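You operate a simulated robot arm through the tools that you are given. There is no shell and no other tool. Be economical: measure what you need, move in short steps, check, and stop when the job is done.

Carry out the task below with a simulated two-armed robot. There is one attempt and no reset: what you move stays moved.

JOB
Press the start key three times.

The check looks at the end state, three seconds after you hand in, the way a careful person would. Anything else that was tipped, shoved, dropped, spilled or broken makes it a failure.

ROBOT AND FRAMES
Two 7-joint arms with two-finger parallel grippers on one trunk, on a base that drives. Base frame: it is fixed to the floor where the robot stands at the start and does not move with it; the origin is under the middle of the robot, x ahead of it, y to its left, z up. Lengths are in m, angles in degrees, forces in N, time in s.
The left shoulder is at the start at [0.07, 0.134, 1.151], the right one opposite. Places, roughly: start key [0.5, 0, 0.9]. Payload 1.57 kg a hand.
The TCP of each hand is the grasp point between the finger pads, 0.03 m short of the fingertips. In the tool frame z runs along the fingers and y along their closing line. Largest opening 0.08 m; finger width 0.017, thickness 0.012; the body of the gripper, 0.04 by 0.082 m, starts 0.08 m behind the TCP.
Orientation is told as [roll, pitch, yaw] about the base's x, y, z axes, in that order, counted from this pose: with the fingers straight down and closing along the base's y, the tool's x points along the base's -x, its y along +y and its z along -z.

CONTROLS
- The arms move only by the tool move_arm. It takes "left_commands", "right_commands" or both (then of equal length, played together; a hand with none holds still); each is a list of rows, each an object (a shift or turn left out is 0, a gripper value left out holds the last) with "xyz": the shift along the tool's x, y, z in m, a list of three; "delta_rot": the turn, a rotation vector about the tool's x, y, z in degrees, a list of three; "claw": the opening, from 0 (shut) to 1 (fully open). In form: [{"xyz": [tx, ty, tz], "delta_rot": [ax, ay, az], "claw": claw}, ...]. A call has 1 to 12 rows; each row shifts and turns the commanded pose from where the row before left it, along the tool's axes as they then stand. A row lasts 0.2 s, in which the tool goes at most 0.05 m and 8.6 degrees; a call with a longer step from one row to the next is refused whole, and so is a gripper value outside its range. A pose out of reach is approached as far as the arm can. The call stops where the force on the tool passes 40 N (or 10 N more than at its start, if that is more) or the arm is blocked; 0.2 s more then pass. The fingers move at their own pace (about 0.153 m/s each) and stop on an object; they squeeze with about 33 N. The grip force told is the motor's: it shows also when the fingers shut on nothing. Time passes only in rows, and 0.2 s behind the last, so rows that do not move let the fingers close. The reply holds the time, the measured pose of the TCP, the force on the tool along the base axes, the opening and the grip force, in the units named above and with some noise, and new pictures: "pictures" is both (left out), scene, wrist or none (wrist: the cameras of the hands that moved).
- Cameras (640 x 400 px; columns grow to the right, rows downward): "scene" is now at [0.1386, -0.0171, 1.3753]; the picture's right is [-0.19, -0.98, 0.00], its down [-0.59, 0.11, -0.80] and it looks along [0.78, -0.15, -0.60] (base axes); focal length 290 px, centre (320, 200). "left" rides on the left gripper at [-0.032, 0, -0.078] in its tool frame; the picture's right is [0.00, -1.00, 0.00], its down [0.97, 0.00, -0.24] and it looks along [0.24, 0.00, 0.97] (tool axes); focal length 218 px, centre (320, 200). "right" rides on the right gripper at [-0.032, 0, -0.078] in its tool frame; the picture's right is [0.00, -1.00, 0.00], its down [0.97, 0.00, -0.24] and it looks along [0.24, 0.00, 0.97] (tool axes); focal length 218 px, centre (320, 200). There is no depth. A picture from a camera that has moved, and an enlarged one, comes with that camera's place and axes in the base frame and with its lens.
- slide_trunk(by): slides the trunk up (or, below 0, down) by that many m; the arms and the scene camera ride with it, the base frame stays. It gives what a move gives, with no picture.
- base_move(legs): drives the robot by 1 to 6 legs, each [ahead, left, turn to the left] in m, m and degrees, along the robot's own axes; the way and the turn of a leg run together, so that a leg with both is an arc; at most 1.5 m and 180 degrees a leg. The arms and the cameras ride along, it lands a little off, and it stops where it bumps. It gives what a move gives, and a new picture of the scene camera.
- aim_head(pan, tilt): turns the head with the scene camera to pan (to the left, within 86 degrees either way) and tilt (down, from -29 to 69), counted from straight ahead of the robot. It gives what a move gives, and a new picture of the scene camera.
- close_up(camera, box): a new picture of the part [left, top, right, bottom] of that camera's present view, enlarged. The clock stands still meanwhile.
- job_done(): hands the job in; it is judged then, once.

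Work in short steps. Places have to be worked out from the pictures, the camera data and where the tool is seen: move nearer, look again, correct. Check each grasp and each placing, and mend what went wrong. You have 120 turns and 170 pictures in all, those below and enlarged ones among them. Open the grippers and draw the arms clear of the work before you hand the job in, unless the task says otherwise; then end with one line.

The tools are called by a JSON object that holds its "name" and its "arguments". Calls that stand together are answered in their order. move_arm: Moves the arms, as the interface text tells. Its arguments: {"type":"object","properties":{"left_commands":{"type":"array","items":{"type":"object","properties":{"xyz":{"type":"array","items":{"type":"number"}},"delta_rot":{"type":"array","items":{"type":"number"}},"claw":{"type":"number"}}}},"right_commands":{"type":"array","items":{"type":"object","properties":{"xyz":{"type":"array","items":{"type":"number"}},"delta_rot":{"type":"array","items":{"type":"number"}},"claw":{"type":"number"}}}},"pictures":{"type":"string","enum":["both","scene","wrist","none"]}},"required":[]} The other tools are called the same way: slide_trunk (by) slides the trunk up or down; base_move (legs) drives the base; aim_head (pan, tilt) turns the head that bears the scene camera; close_up (camera, box) takes an enlarged picture of a part of a camera's view; job_done () hands the job in.

At the start:

```text
time_s: 0.0
left_eef_pos: [0.5064, 0.1846, 1.0796]
left_tool_rot: [0.1, 0.1, 0.0]
left_ft_force: [-0.7, 0.5, -0.8]
left_finger_gap: 0.08
left_gripper_force: 0.1
right_eef_pos: [0.4081, -0.1856, 1.136]
right_tool_rot: [-0.1, 0.1, 0.0]
right_ft_force: [-0.4, 0.8, 0.5]
right_finger_gap: 0.0799
right_gripper_force: 0.1
trunk travel left (down, up): [-0.725, 0.215]
robot x, y, heading: [-0.0003, -0.0006, -0.1]
head pan, tilt: [-10.9, 37.2]
```

scene: 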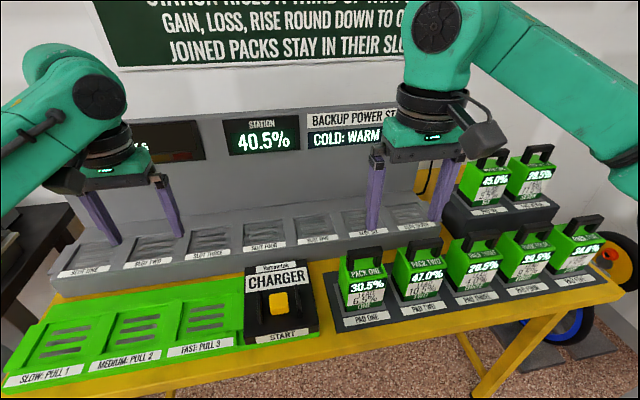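
right: 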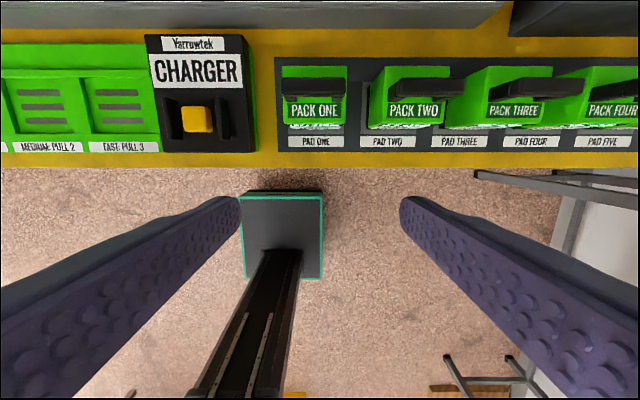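
left: 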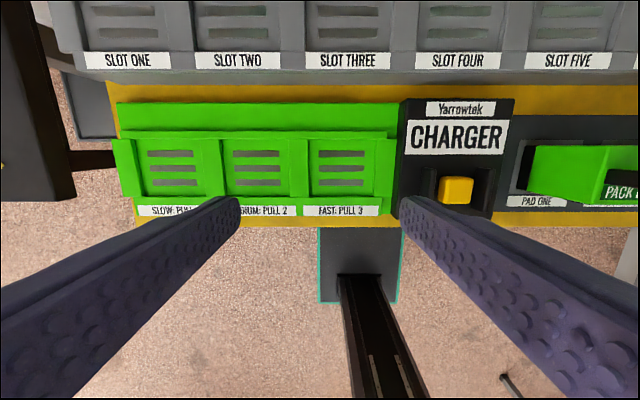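

The start key looks like the yellow block on the charger. I'll enlarge it, and tilt the head to read the sign.

{"name": "close_up", "arguments": {"camera": "scene", "box": [220, 250, 340, 350]}}

{"name": "close_up", "arguments": {"camera": "left", "box": [390, 90, 530, 230]}}

{"name": "aim_head", "arguments": {"pan": 0, "tilt": 5}}

```text
4.00 times, centred on (280, 300) of scene
camera zoom: at [0.1386, -0.0171, 1.3753], right [-0.19, -0.98, 0.0], down [-0.59, 0.11, -0.8], along [0.78, -0.15, -0.6], focal length 1160 px, centre (480, -200)
```

zoom: 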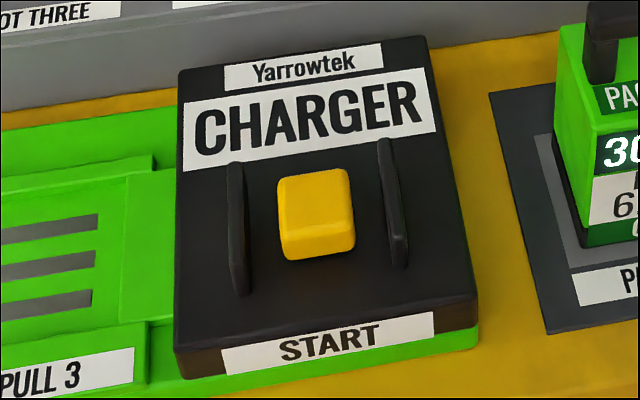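

```text
2.86 times, centred on (460, 160) of left
camera zoom: at [0.5381, 0.1849, 1.1583], right [0.0, -1.0, 0.0], down [-0.97, 0.0, 0.24], along [-0.24, 0.0, -0.97], focal length 624 px, centre (-80, 314)
```

zoom: 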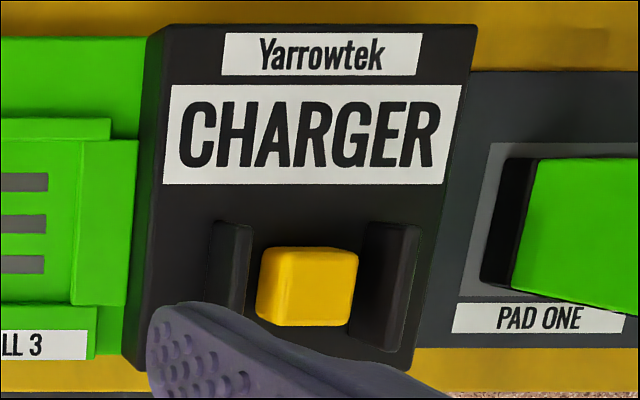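

```text
time_s: 1.0
left_eef_pos: [0.5067, 0.1848, 1.0792]
left_tool_rot: [0.0, 0.1, 0.0]
left_ft_force: [0.7, 0.8, -0.2]
left_finger_gap: 0.0801
left_gripper_force: 0.1
right_eef_pos: [0.4084, -0.1845, 1.1359]
right_tool_rot: [-0.1, 0.0, 0.0]
right_ft_force: [-0.6, 1.1, -0.4]
right_finger_gap: 0.0795
right_gripper_force: 0.0
trunk travel left (down, up): [-0.725, 0.215]
robot x, y, heading: [0.0013, -0.0001, 0.3]
head pan, tilt: [0.0, 5.0]
camera scene: at [0.1452, -0.0008, 1.4268], right [0.0, -1.0, 0.0], down [-0.09, 0.0, -1.0], along [1.0, 0.0, -0.09], focal length 290 px, centre (320, 200)
```

scene: 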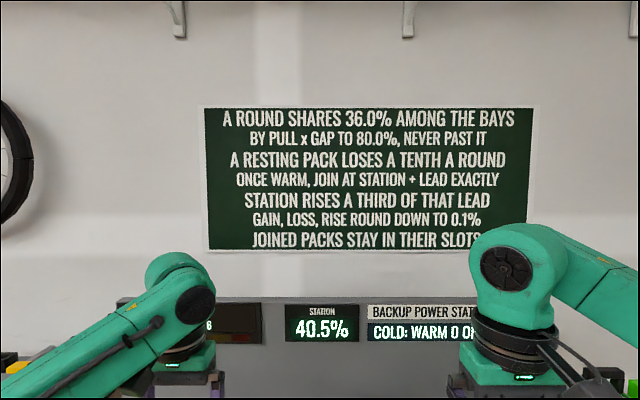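

The task itself is plain: the yellow key at about (0.483, 0, 0.87), between two guard ribs. I'll shut the left gripper and bring it over the key, staying high, then look again.

{"name": "aim_head", "arguments": {"pan": 0, "tilt": 45}}

{"name": "move_arm", "arguments": {"left_commands": [{"claw": 0}, {"xyz": [0.005, -0.035, 0]}, {"xyz": [0.005, -0.04, 0]}, {"xyz": [0.005, -0.04, 0]}, {"xyz": [0.005, -0.04, 0]}, {"xyz": [0.004, -0.03, 0]}, {}, {}]}}

```text
time_s: 2.0
left_eef_pos: [0.506, 0.185, 1.0804]
left_tool_rot: [0.0, 0.0, 0.0]
left_ft_force: [0.5, 0.1, -0.2]
left_finger_gap: 0.08
left_gripper_force: 0.0
right_eef_pos: [0.4087, -0.1844, 1.1362]
right_tool_rot: [0.0, 0.0, -0.1]
right_ft_force: [0.2, 0.2, 0.0]
right_finger_gap: 0.0801
right_gripper_force: 0.0
trunk travel left (down, up): [-0.725, 0.215]
robot x, y, heading: [0.0006, -0.0004, 0.1]
head pan, tilt: [0.0, 45.0]
camera scene: at [0.1347, -0.0007, 1.3639], right [0.0, -1.0, 0.0], down [-0.71, 0.0, -0.71], along [0.71, 0.0, -0.71], focal length 290 px, centre (320, 200)
```

scene: 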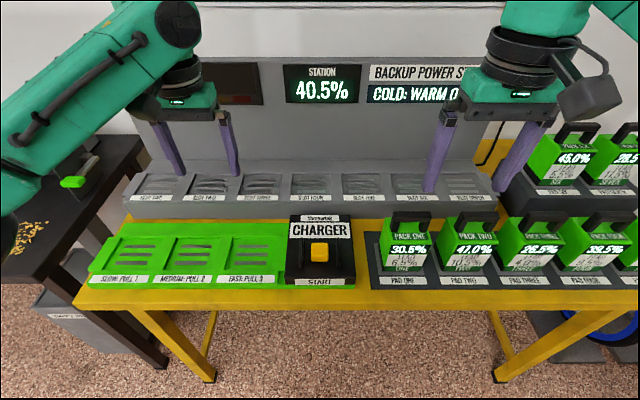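

```text
time_s: 3.8
left_eef_pos: [0.4824, -0.0001, 1.083]
left_tool_rot: [0.0, 0.0, 0.0]
left_ft_force: [-0.1, -0.3, -0.7]
left_finger_gap: 0.0
left_gripper_force: 21.1
right_eef_pos: [0.4105, -0.1853, 1.1356]
right_tool_rot: [0.1, 0.1, 0.0]
right_ft_force: [-0.1, -1.0, 0.4]
right_finger_gap: 0.0802
right_gripper_force: 0.0
trunk travel left (down, up): [-0.725, 0.215]
robot x, y, heading: [-0.0009, -0.0006, -0.1]
head pan, tilt: [0.0, 45.0]
camera scene: at [0.1346, -0.0009, 1.3639], right [0.0, -1.0, 0.0], down [-0.71, 0.0, -0.71], along [0.71, 0.0, -0.71], focal length 290 px, centre (320, 200)
camera left: at [0.5135, -0.0002, 1.1603], right [0.0, -1.0, 0.0], down [-0.97, 0.0, 0.24], along [-0.24, 0.0, -0.97], focal length 218 px, centre (320, 200)
```

scene: 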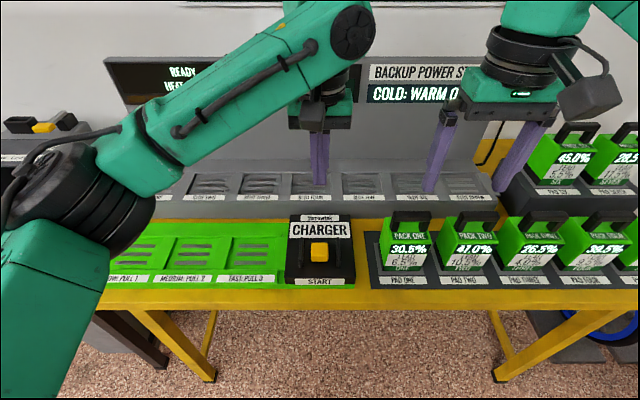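
left: 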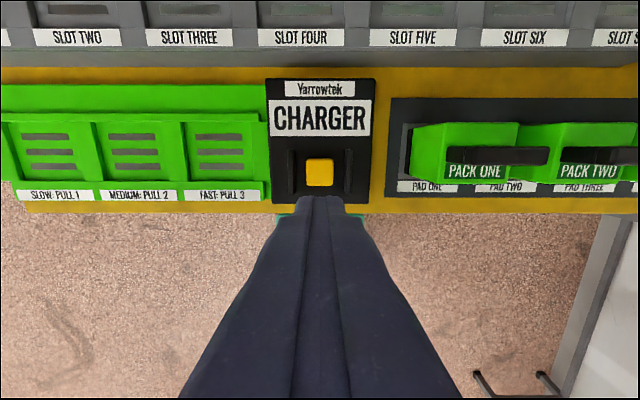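

Aligned over the key (about x 0.480, y 0, top z 0.87). Before pressing, I'll check the status display and the yellow-topped object at far left.

{"name": "close_up", "arguments": {"camera": "scene", "box": [90, 40, 250, 140]}}

{"name": "close_up", "arguments": {"camera": "scene", "box": [0, 100, 120, 175]}}

{"name": "close_up", "arguments": {"camera": "left", "box": [260, 130, 380, 205]}}

```text
4.00 times, centred on (170, 90) of scene
camera zoom: at [0.1346, -0.0009, 1.3639], right [0.0, -1.0, 0.0], down [-0.71, 0.0, -0.71], along [0.71, 0.0, -0.71], focal length 1160 px, centre (920, 640)
```

zoom: 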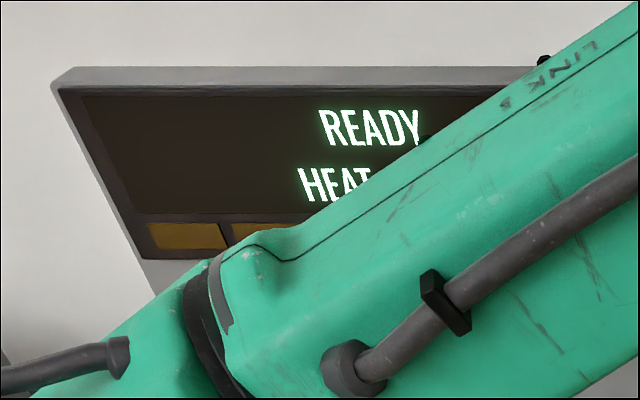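

```text
5.33 times, centred on (60, 138) of scene
camera zoom: at [0.1346, -0.0009, 1.3639], right [0.0, -1.0, 0.0], down [-0.71, 0.0, -0.71], along [0.71, 0.0, -0.71], focal length 1547 px, centre (1707, 533)
```

zoom: 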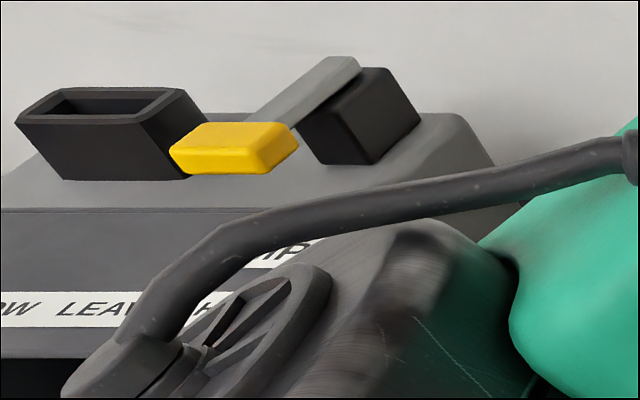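

```text
5.33 times, centred on (320, 168) of left
camera zoom: at [0.5135, -0.0002, 1.1603], right [0.0, -1.0, 0.0], down [-0.97, 0.0, 0.24], along [-0.24, 0.0, -0.97], focal length 1164 px, centre (320, 373)
```

zoom: 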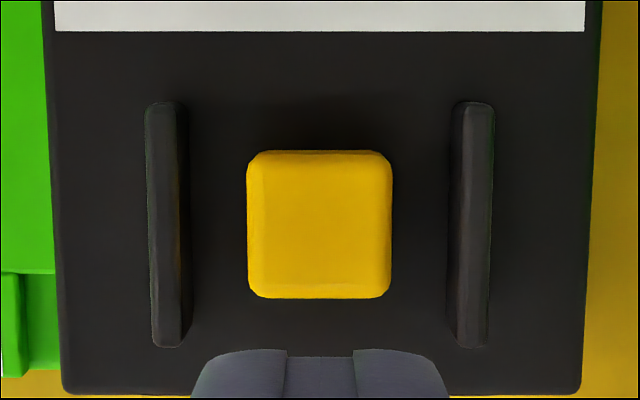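

The charger's START key is the right one, and its display says READY. I'll come down to about 2 cm above it.

{"name": "move_arm", "arguments": {"left_commands": [{"xyz": [0.002, 0, 0.04]}, {"xyz": [0, 0, 0.04]}, {"xyz": [0, 0, 0.04]}, {"xyz": [0, 0, 0.03]}, {"xyz": [0, 0, 0.01]}, {}]}}

{"name": "aim_head", "arguments": {"pan": 12, "tilt": 35}}

```text
time_s: 5.2
left_eef_pos: [0.4807, -0.0001, 0.9193]
left_tool_rot: [0.0, 0.0, 0.0]
left_ft_force: [1.1, -0.3, 0.2]
left_finger_gap: 0.0
left_gripper_force: 21.1
right_eef_pos: [0.4096, -0.1842, 1.1352]
right_tool_rot: [0.0, 0.1, 0.0]
right_ft_force: [0.2, -0.1, 0.4]
right_finger_gap: 0.0798
right_gripper_force: 0.1
trunk travel left (down, up): [-0.725, 0.215]
robot x, y, heading: [-0.0018, 0.0038, 0.1]
head pan, tilt: [0.0, 45.0]
camera scene: at [0.1347, -0.0008, 1.3638], right [0.0, -1.0, 0.0], down [-0.71, 0.0, -0.71], along [0.71, 0.0, -0.71], focal length 290 px, centre (320, 200)
camera left: at [0.5123, 0.0, 0.9979], right [0.0, -1.0, 0.0], down [-0.97, 0.0, 0.24], along [-0.24, 0.0, -0.97], focal length 218 px, centre (320, 200)
```

scene: 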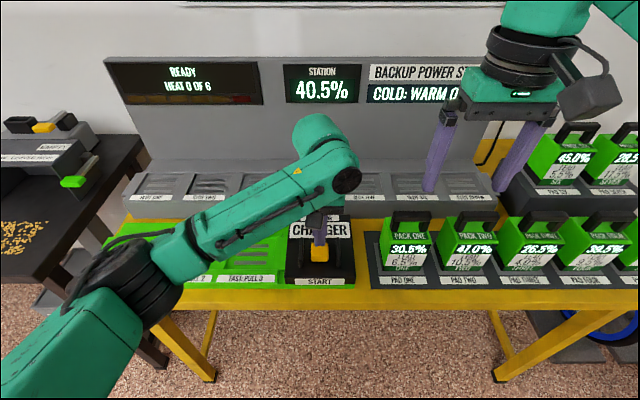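
left: 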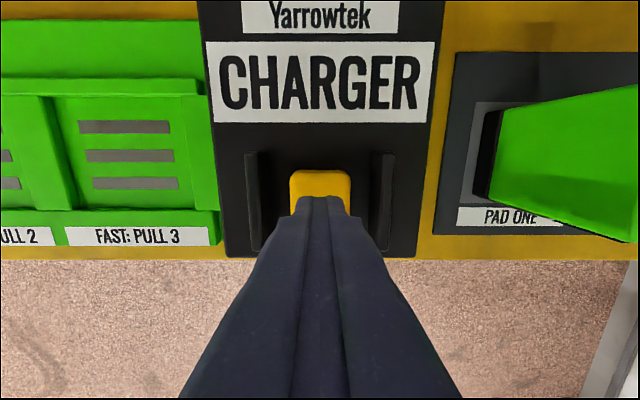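

```text
time_s: 6.0
left_eef_pos: [0.4795, 0.0011, 0.9197]
left_tool_rot: [0.1, 0.0, -0.1]
left_ft_force: [0.3, 0.6, -0.7]
left_finger_gap: 0.0
left_gripper_force: 21.2
right_eef_pos: [0.4098, -0.1845, 1.1362]
right_tool_rot: [0.0, 0.1, 0.0]
right_ft_force: [1.0, 0.6, -0.1]
right_finger_gap: 0.0796
right_gripper_force: 0.1
trunk travel left (down, up): [-0.725, 0.215]
robot x, y, heading: [0.0011, 0.0003, 0.0]
head pan, tilt: [12.0, 35.0]
camera scene: at [0.1395, 0.0175, 1.3786], right [0.21, -0.98, 0.0], down [-0.56, -0.12, -0.82], along [0.8, 0.17, -0.57], focal length 290 px, centre (320, 200)
```

scene: 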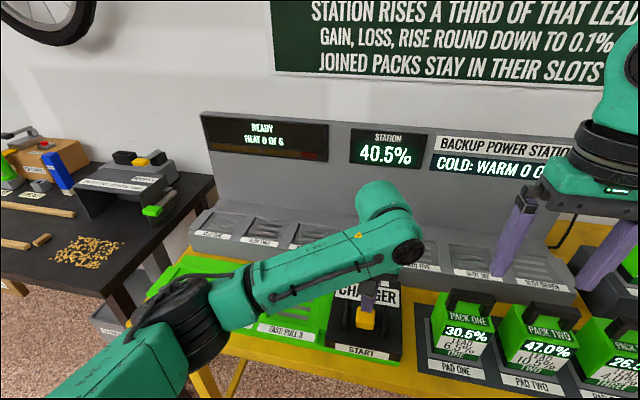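

The display reads "READY / HEAT 0 OF 6" and should help count presses. I'll press slowly, in small steps.

{"name": "move_arm", "arguments": {"left_commands": [{"xyz": [0, 0, 0.01]}, {"xyz": [0, 0, 0.005]}, {"xyz": [0, 0, 0.003]}, {"xyz": [0, 0, 0.003]}, {"xyz": [0, 0, 0.003]}]}}

{"name": "close_up", "arguments": {"camera": "scene", "box": [200, 100, 440, 250]}}

```text
time_s: 7.2
left_eef_pos: [0.4805, -0.0003, 0.8957]
left_tool_rot: [0.0, 0.0, 0.0]
left_ft_force: [0.6, -0.3, 1.3]
left_finger_gap: 0.0
left_gripper_force: 21.0
right_eef_pos: [0.4094, -0.1856, 1.1361]
right_tool_rot: [0.0, 0.1, 0.0]
right_ft_force: [0.3, -0.2, -0.4]
right_finger_gap: 0.0801
right_gripper_force: 0.1
trunk travel left (down, up): [-0.725, 0.215]
robot x, y, heading: [0.0026, 0.0021, 0.0]
head pan, tilt: [12.0, 35.0]
camera scene: at [0.1394, 0.0174, 1.3787], right [0.21, -0.98, 0.0], down [-0.56, -0.12, -0.82], along [0.8, 0.17, -0.57], focal length 290 px, centre (320, 200)
camera left: at [0.5109, -0.0002, 0.9742], right [0.0, -1.0, 0.0], down [-0.97, 0.0, 0.24], along [-0.24, 0.0, -0.97], focal length 218 px, centre (320, 200)
```

scene: 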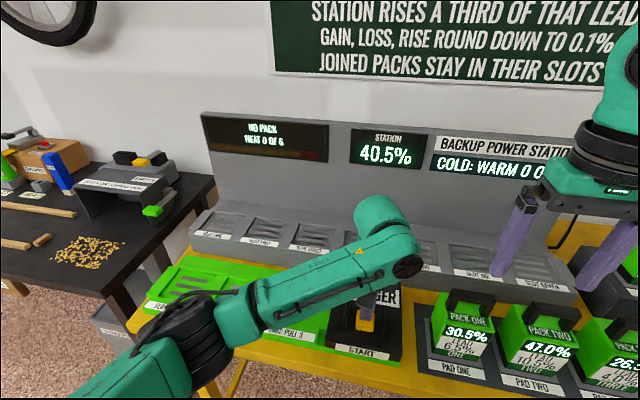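
left: 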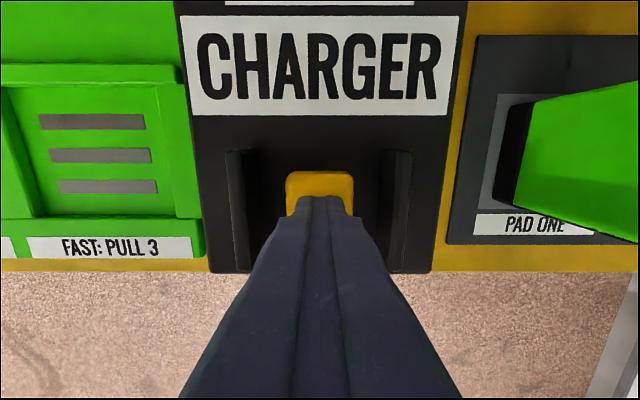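

```text
2.67 times, centred on (320, 175) of scene
camera zoom: at [0.1394, 0.0174, 1.3787], right [0.21, -0.98, 0.0], down [-0.56, -0.12, -0.82], along [0.8, 0.17, -0.57], focal length 774 px, centre (320, 267)
```

zoom: 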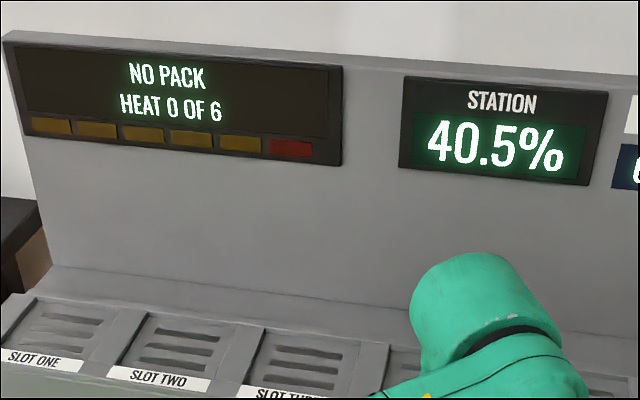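

The first press registered: the display changed to "NO PACK", which makes sense with empty bays, and the job asks only for presses. I'll lift well clear so the key resets.

{"name": "move_arm", "arguments": {"left_commands": [{"xyz": [0, 0, -0.012]}, {"xyz": [0, 0, -0.012]}, {}, {}, {}, {}], "pictures": "scene"}}

{"name": "close_up", "arguments": {"camera": "scene", "box": [200, 100, 440, 250]}}

```text
time_s: 8.6
left_eef_pos: [0.4802, -0.0003, 0.9204]
left_tool_rot: [0.0, 0.0, 0.1]
left_ft_force: [-0.1, -0.1, -0.4]
left_finger_gap: 0.0
left_gripper_force: 21.0
right_eef_pos: [0.4086, -0.1853, 1.1364]
right_tool_rot: [0.1, 0.0, -0.1]
right_ft_force: [-0.1, -0.5, 0.4]
right_finger_gap: 0.0802
right_gripper_force: 0.0
trunk travel left (down, up): [-0.725, 0.215]
robot x, y, heading: [0.0033, -0.0, -0.0]
head pan, tilt: [12.0, 35.0]
camera scene: at [0.1395, 0.0176, 1.3787], right [0.21, -0.98, 0.0], down [-0.56, -0.12, -0.82], along [0.8, 0.17, -0.57], focal length 290 px, centre (320, 200)
```

scene: 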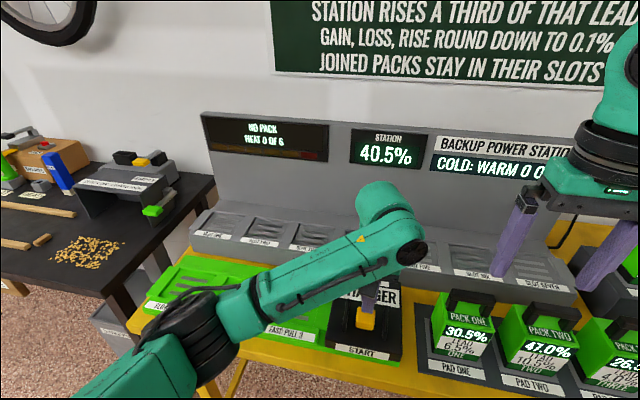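

```text
2.67 times, centred on (320, 175) of scene
camera zoom: at [0.1395, 0.0176, 1.3787], right [0.21, -0.98, 0.0], down [-0.56, -0.12, -0.82], along [0.8, 0.17, -0.57], focal length 774 px, centre (320, 267)
```

zoom: 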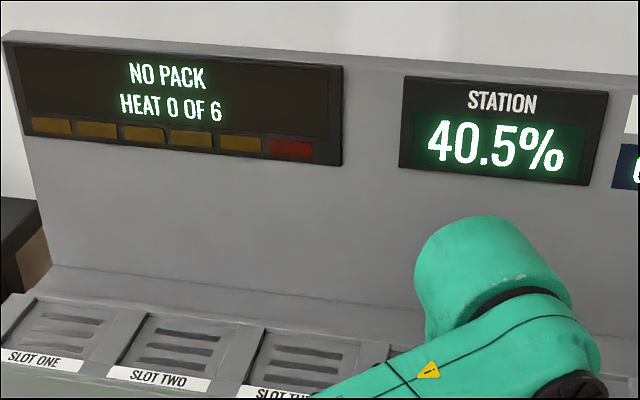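

The message still shows. I'll wait to see whether it returns to READY, so the next press can be confirmed.

{"name": "move_arm", "arguments": {"left_commands": [{}, {}, {}, {}, {}, {}, {}, {}, {}, {}, {}, {}], "pictures": "scene"}}

```text
time_s: 11.2
left_eef_pos: [0.4804, -0.002, 0.9195]
left_tool_rot: [0.0, 0.0, 0.0]
left_ft_force: [0.9, 0.6, 0.3]
left_finger_gap: 0.0
left_gripper_force: 20.8
right_eef_pos: [0.4086, -0.1851, 1.137]
right_tool_rot: [0.1, 0.0, 0.0]
right_ft_force: [0.0, -0.5, -0.1]
right_finger_gap: 0.08
right_gripper_force: 0.1
trunk travel left (down, up): [-0.725, 0.215]
robot x, y, heading: [0.0001, -0.0024, 0.2]
head pan, tilt: [12.0, 35.0]
camera scene: at [0.1395, 0.0175, 1.3787], right [0.21, -0.98, 0.0], down [-0.56, -0.12, -0.82], along [0.8, 0.17, -0.57], focal length 290 px, centre (320, 200)
```

scene: 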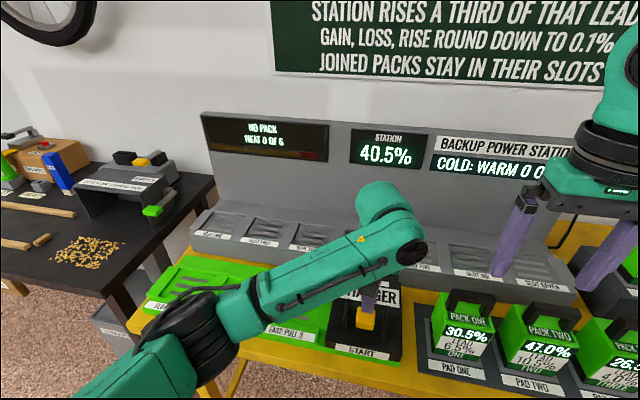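

The message stays, so I'll count presses by stroke and force. Second press: the same stroke, about 3 mm deeper to be sure, then a short hold and full release.

{"name": "move_arm", "arguments": {"left_commands": [{"xyz": [0, 0, 0.01]}, {"xyz": [0, 0, 0.007]}, {"xyz": [0, 0, 0.005]}, {"xyz": [0, 0, 0.003]}, {"xyz": [0, 0, 0.002]}, {}]}}

{"name": "move_arm", "arguments": {"left_commands": [{"xyz": [0, 0, -0.012]}, {"xyz": [0, 0, -0.015]}, {}, {}, {}]}}

{"name": "close_up", "arguments": {"camera": "scene", "box": [200, 100, 440, 250]}}

```text
time_s: 12.6
left_eef_pos: [0.481, 0.0, 0.8931]
left_tool_rot: [-0.1, 0.1, 0.0]
left_ft_force: [-0.1, 0.3, 2.2]
left_finger_gap: 0.0001
left_gripper_force: 21.1
right_eef_pos: [0.4092, -0.1855, 1.1362]
right_tool_rot: [0.0, 0.0, -0.1]
right_ft_force: [0.1, 0.2, -0.2]
right_finger_gap: 0.0801
right_gripper_force: 0.1
trunk travel left (down, up): [-0.725, 0.215]
robot x, y, heading: [0.0013, 0.004, -0.1]
head pan, tilt: [12.0, 35.0]
camera scene: at [0.139, 0.0177, 1.3787], right [0.21, -0.98, 0.0], down [-0.56, -0.12, -0.82], along [0.8, 0.17, -0.57], focal length 290 px, centre (320, 200)
camera left: at [0.5119, -0.0006, 0.972], right [0.0, -1.0, 0.0], down [-0.97, 0.0, 0.24], along [-0.24, 0.0, -0.97], focal length 218 px, centre (320, 200)
```

scene: 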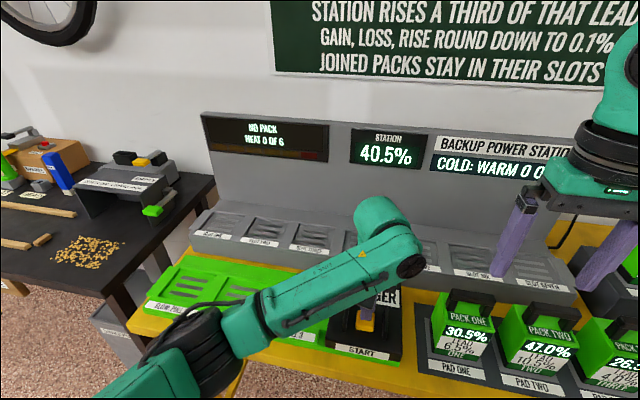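
left: 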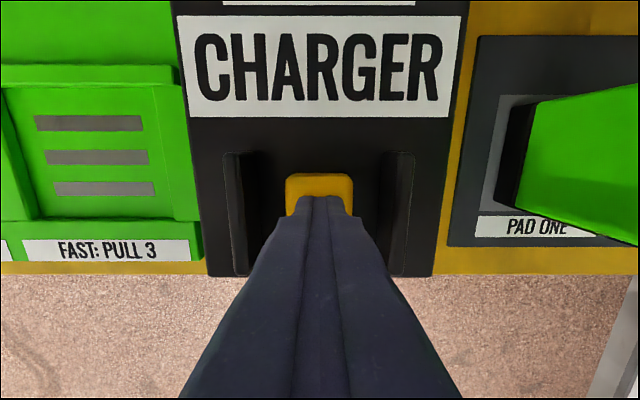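

```text
time_s: 13.8
left_eef_pos: [0.4813, 0.0016, 0.9212]
left_tool_rot: [-0.1, -0.1, 0.0]
left_ft_force: [-0.1, -0.4, -0.1]
left_finger_gap: 0.0001
left_gripper_force: 20.9
right_eef_pos: [0.4099, -0.1847, 1.135]
right_tool_rot: [-0.1, 0.0, 0.1]
right_ft_force: [0.1, 0.6, 0.7]
right_finger_gap: 0.0798
right_gripper_force: 0.1
trunk travel left (down, up): [-0.725, 0.215]
robot x, y, heading: [-0.0005, -0.0015, -0.2]
head pan, tilt: [12.0, 35.0]
camera scene: at [0.1395, 0.0176, 1.3787], right [0.21, -0.98, 0.0], down [-0.56, -0.12, -0.82], along [0.8, 0.17, -0.57], focal length 290 px, centre (320, 200)
camera left: at [0.5121, 0.0012, 0.9983], right [0.0, -1.0, 0.0], down [-0.97, 0.0, 0.24], along [-0.24, 0.0, -0.97], focal length 218 px, centre (320, 200)
```

scene: 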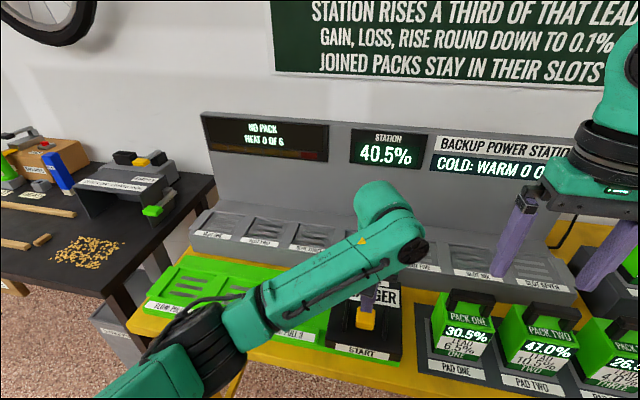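
left: 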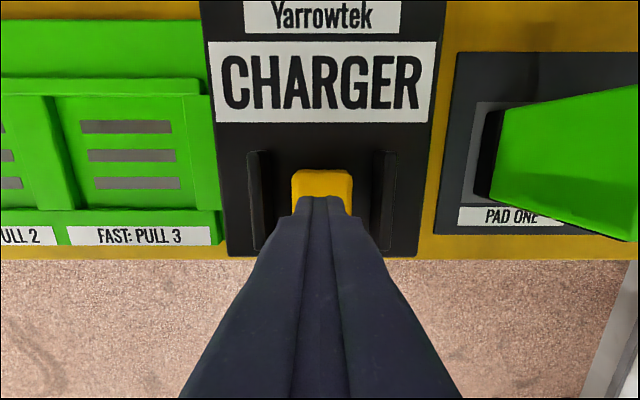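

```text
2.67 times, centred on (320, 175) of scene
camera zoom: at [0.1395, 0.0176, 1.3787], right [0.21, -0.98, 0.0], down [-0.56, -0.12, -0.82], along [0.8, 0.17, -0.57], focal length 774 px, centre (320, 267)
```

zoom: 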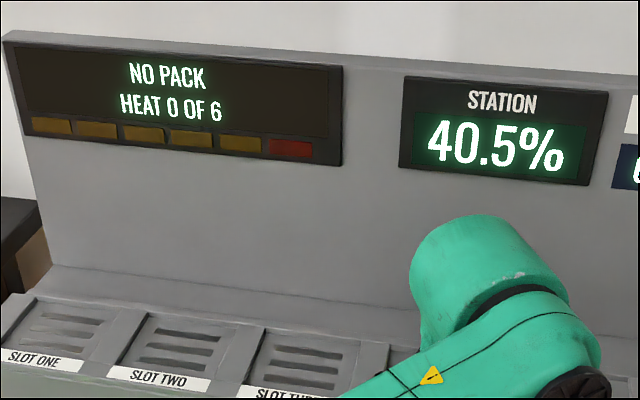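

The second press had contact force (2.2 N) at full depth, then a clean release. Third press: the same stroke, then release and retreat upward.

{"name": "move_arm", "arguments": {"left_commands": [{"xyz": [0, 0, 0.01]}, {"xyz": [0, 0, 0.007]}, {"xyz": [0, 0, 0.005]}, {"xyz": [0, 0, 0.004]}, {"xyz": [0, 0, 0.002]}, {}]}}

{"name": "move_arm", "arguments": {"left_commands": [{"xyz": [0, 0, -0.012]}, {"xyz": [0, 0, -0.016]}, {"xyz": [0, 0, -0.04]}, {"xyz": [0, 0, -0.04]}, {"xyz": [0, 0, -0.04]}, {"xyz": [0, 0, -0.04]}, {}]}}

{"name": "move_arm", "arguments": {"left_commands": [{"xyz": [0, 0.04, 0]}, {"xyz": [0, 0.04, 0]}, {"xyz": [0, 0.04, 0]}, {"xyz": [0, 0.04, 0]}, {"xyz": [0, 0.02, 0], "claw": 1}, {}, {}]}}

```text
time_s: 15.2
left_eef_pos: [0.4797, 0.0013, 0.8929]
left_tool_rot: [0.0, -0.1, 0.1]
left_ft_force: [-0.9, 2.3, 9.7]
left_finger_gap: 0.0001
left_gripper_force: 21.8
right_eef_pos: [0.4073, -0.1852, 1.137]
right_tool_rot: [0.0, -0.1, 0.0]
right_ft_force: [-0.6, 0.5, 0.6]
right_finger_gap: 0.0802
right_gripper_force: 0.0
trunk travel left (down, up): [-0.725, 0.215]
robot x, y, heading: [-0.0037, -0.0029, -0.1]
head pan, tilt: [12.0, 35.0]
camera scene: at [0.1376, 0.0183, 1.379], right [0.21, -0.98, 0.0], down [-0.56, -0.12, -0.82], along [0.8, 0.17, -0.57], focal length 290 px, centre (320, 200)
camera left: at [0.5111, 0.0008, 0.9713], right [0.0, -1.0, 0.0], down [-0.97, 0.0, 0.24], along [-0.24, 0.0, -0.97], focal length 218 px, centre (320, 200)
```

scene: 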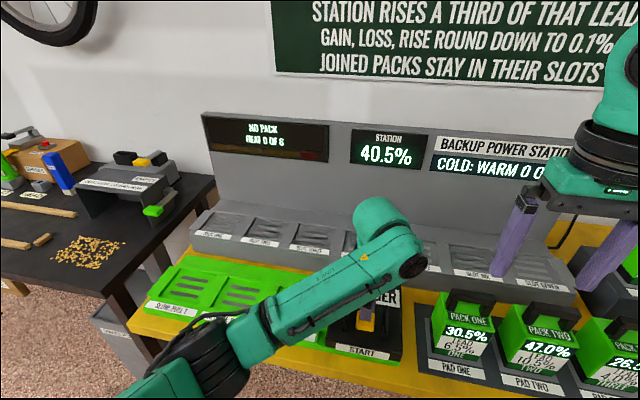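
left: 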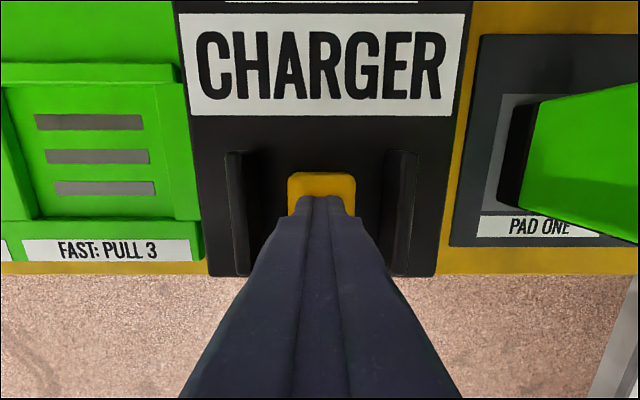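

```text
time_s: 16.8
left_eef_pos: [0.4797, 0.0036, 1.0807]
left_tool_rot: [0.0, 0.1, 0.1]
left_ft_force: [-0.1, -0.4, 0.2]
left_finger_gap: 0.0
left_gripper_force: 21.6
right_eef_pos: [0.4084, -0.1845, 1.1358]
right_tool_rot: [0.0, 0.0, -0.1]
right_ft_force: [0.1, 0.3, -0.8]
right_finger_gap: 0.0797
right_gripper_force: 0.1
trunk travel left (down, up): [-0.725, 0.215]
robot x, y, heading: [0.0015, -0.0017, 0.2]
head pan, tilt: [12.0, 35.0]
camera scene: at [0.1399, 0.0176, 1.3786], right [0.21, -0.98, 0.0], down [-0.56, -0.12, -0.82], along [0.8, 0.17, -0.57], focal length 290 px, centre (320, 200)
camera left: at [0.5109, 0.0029, 1.1593], right [0.0, -1.0, 0.0], down [-0.97, 0.0, 0.24], along [-0.24, 0.0, -0.97], focal length 218 px, centre (320, 200)
```

scene: 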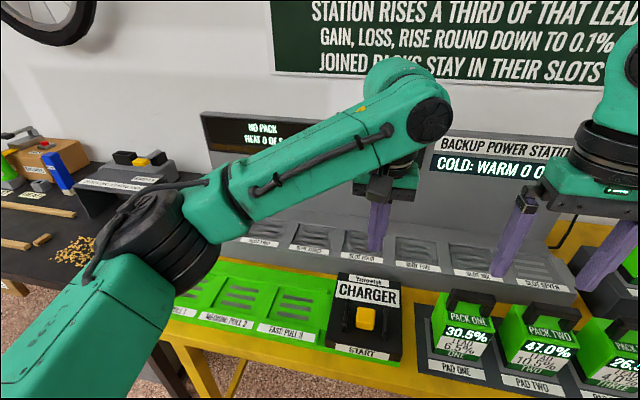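
left: 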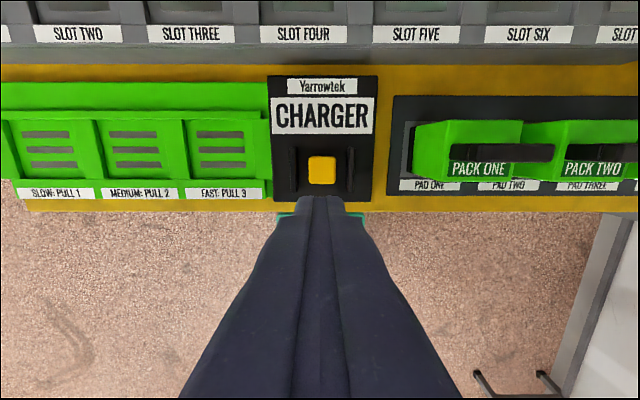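

```text
time_s: 18.4
left_eef_pos: [0.4804, 0.1817, 1.0804]
left_tool_rot: [0.1, 0.0, 0.0]
left_ft_force: [-1.0, 0.3, -0.7]
left_finger_gap: 0.0798
left_gripper_force: 0.1
right_eef_pos: [0.4092, -0.1851, 1.1365]
right_tool_rot: [-0.1, 0.1, 0.1]
right_ft_force: [0.3, -0.4, -0.4]
right_finger_gap: 0.0799
right_gripper_force: 0.1
trunk travel left (down, up): [-0.725, 0.215]
robot x, y, heading: [-0.0008, -0.0012, 0.0]
head pan, tilt: [12.0, 35.0]
camera scene: at [0.1394, 0.0179, 1.3787], right [0.21, -0.98, 0.0], down [-0.56, -0.12, -0.82], along [0.8, 0.17, -0.57], focal length 290 px, centre (320, 200)
camera left: at [0.5118, 0.1809, 1.1586], right [0.0, -1.0, 0.0], down [-0.97, 0.0, 0.24], along [-0.24, 0.0, -0.97], focal length 218 px, centre (320, 200)
```

scene: 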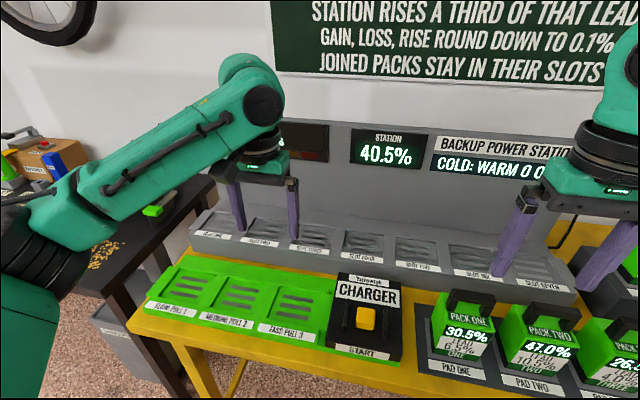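
left: 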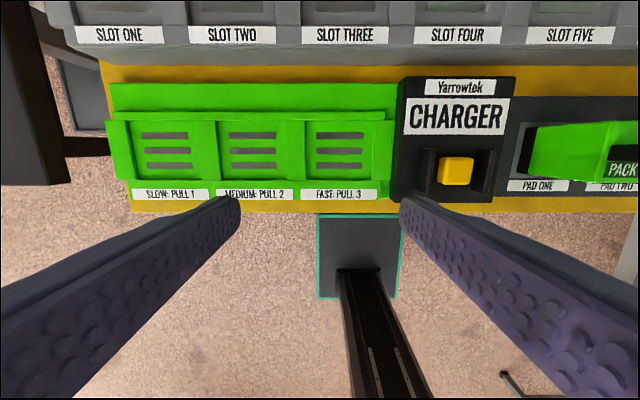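

I made three full presses, each with a release between, and nothing else was moved. The arm is clear and the gripper is open, so I'm handing in.

{"name": "job_done", "arguments": {}}

```text
The job is handed in.
```

I pressed the start key three times, with a full release between presses, and nothing else was moved. The display confirmed only the first press: it changed to "NO PACK" and stayed there, so I counted the second and third by stroke depth and contact force. With the bays empty, no charging round ran (heat still 0 of 6).
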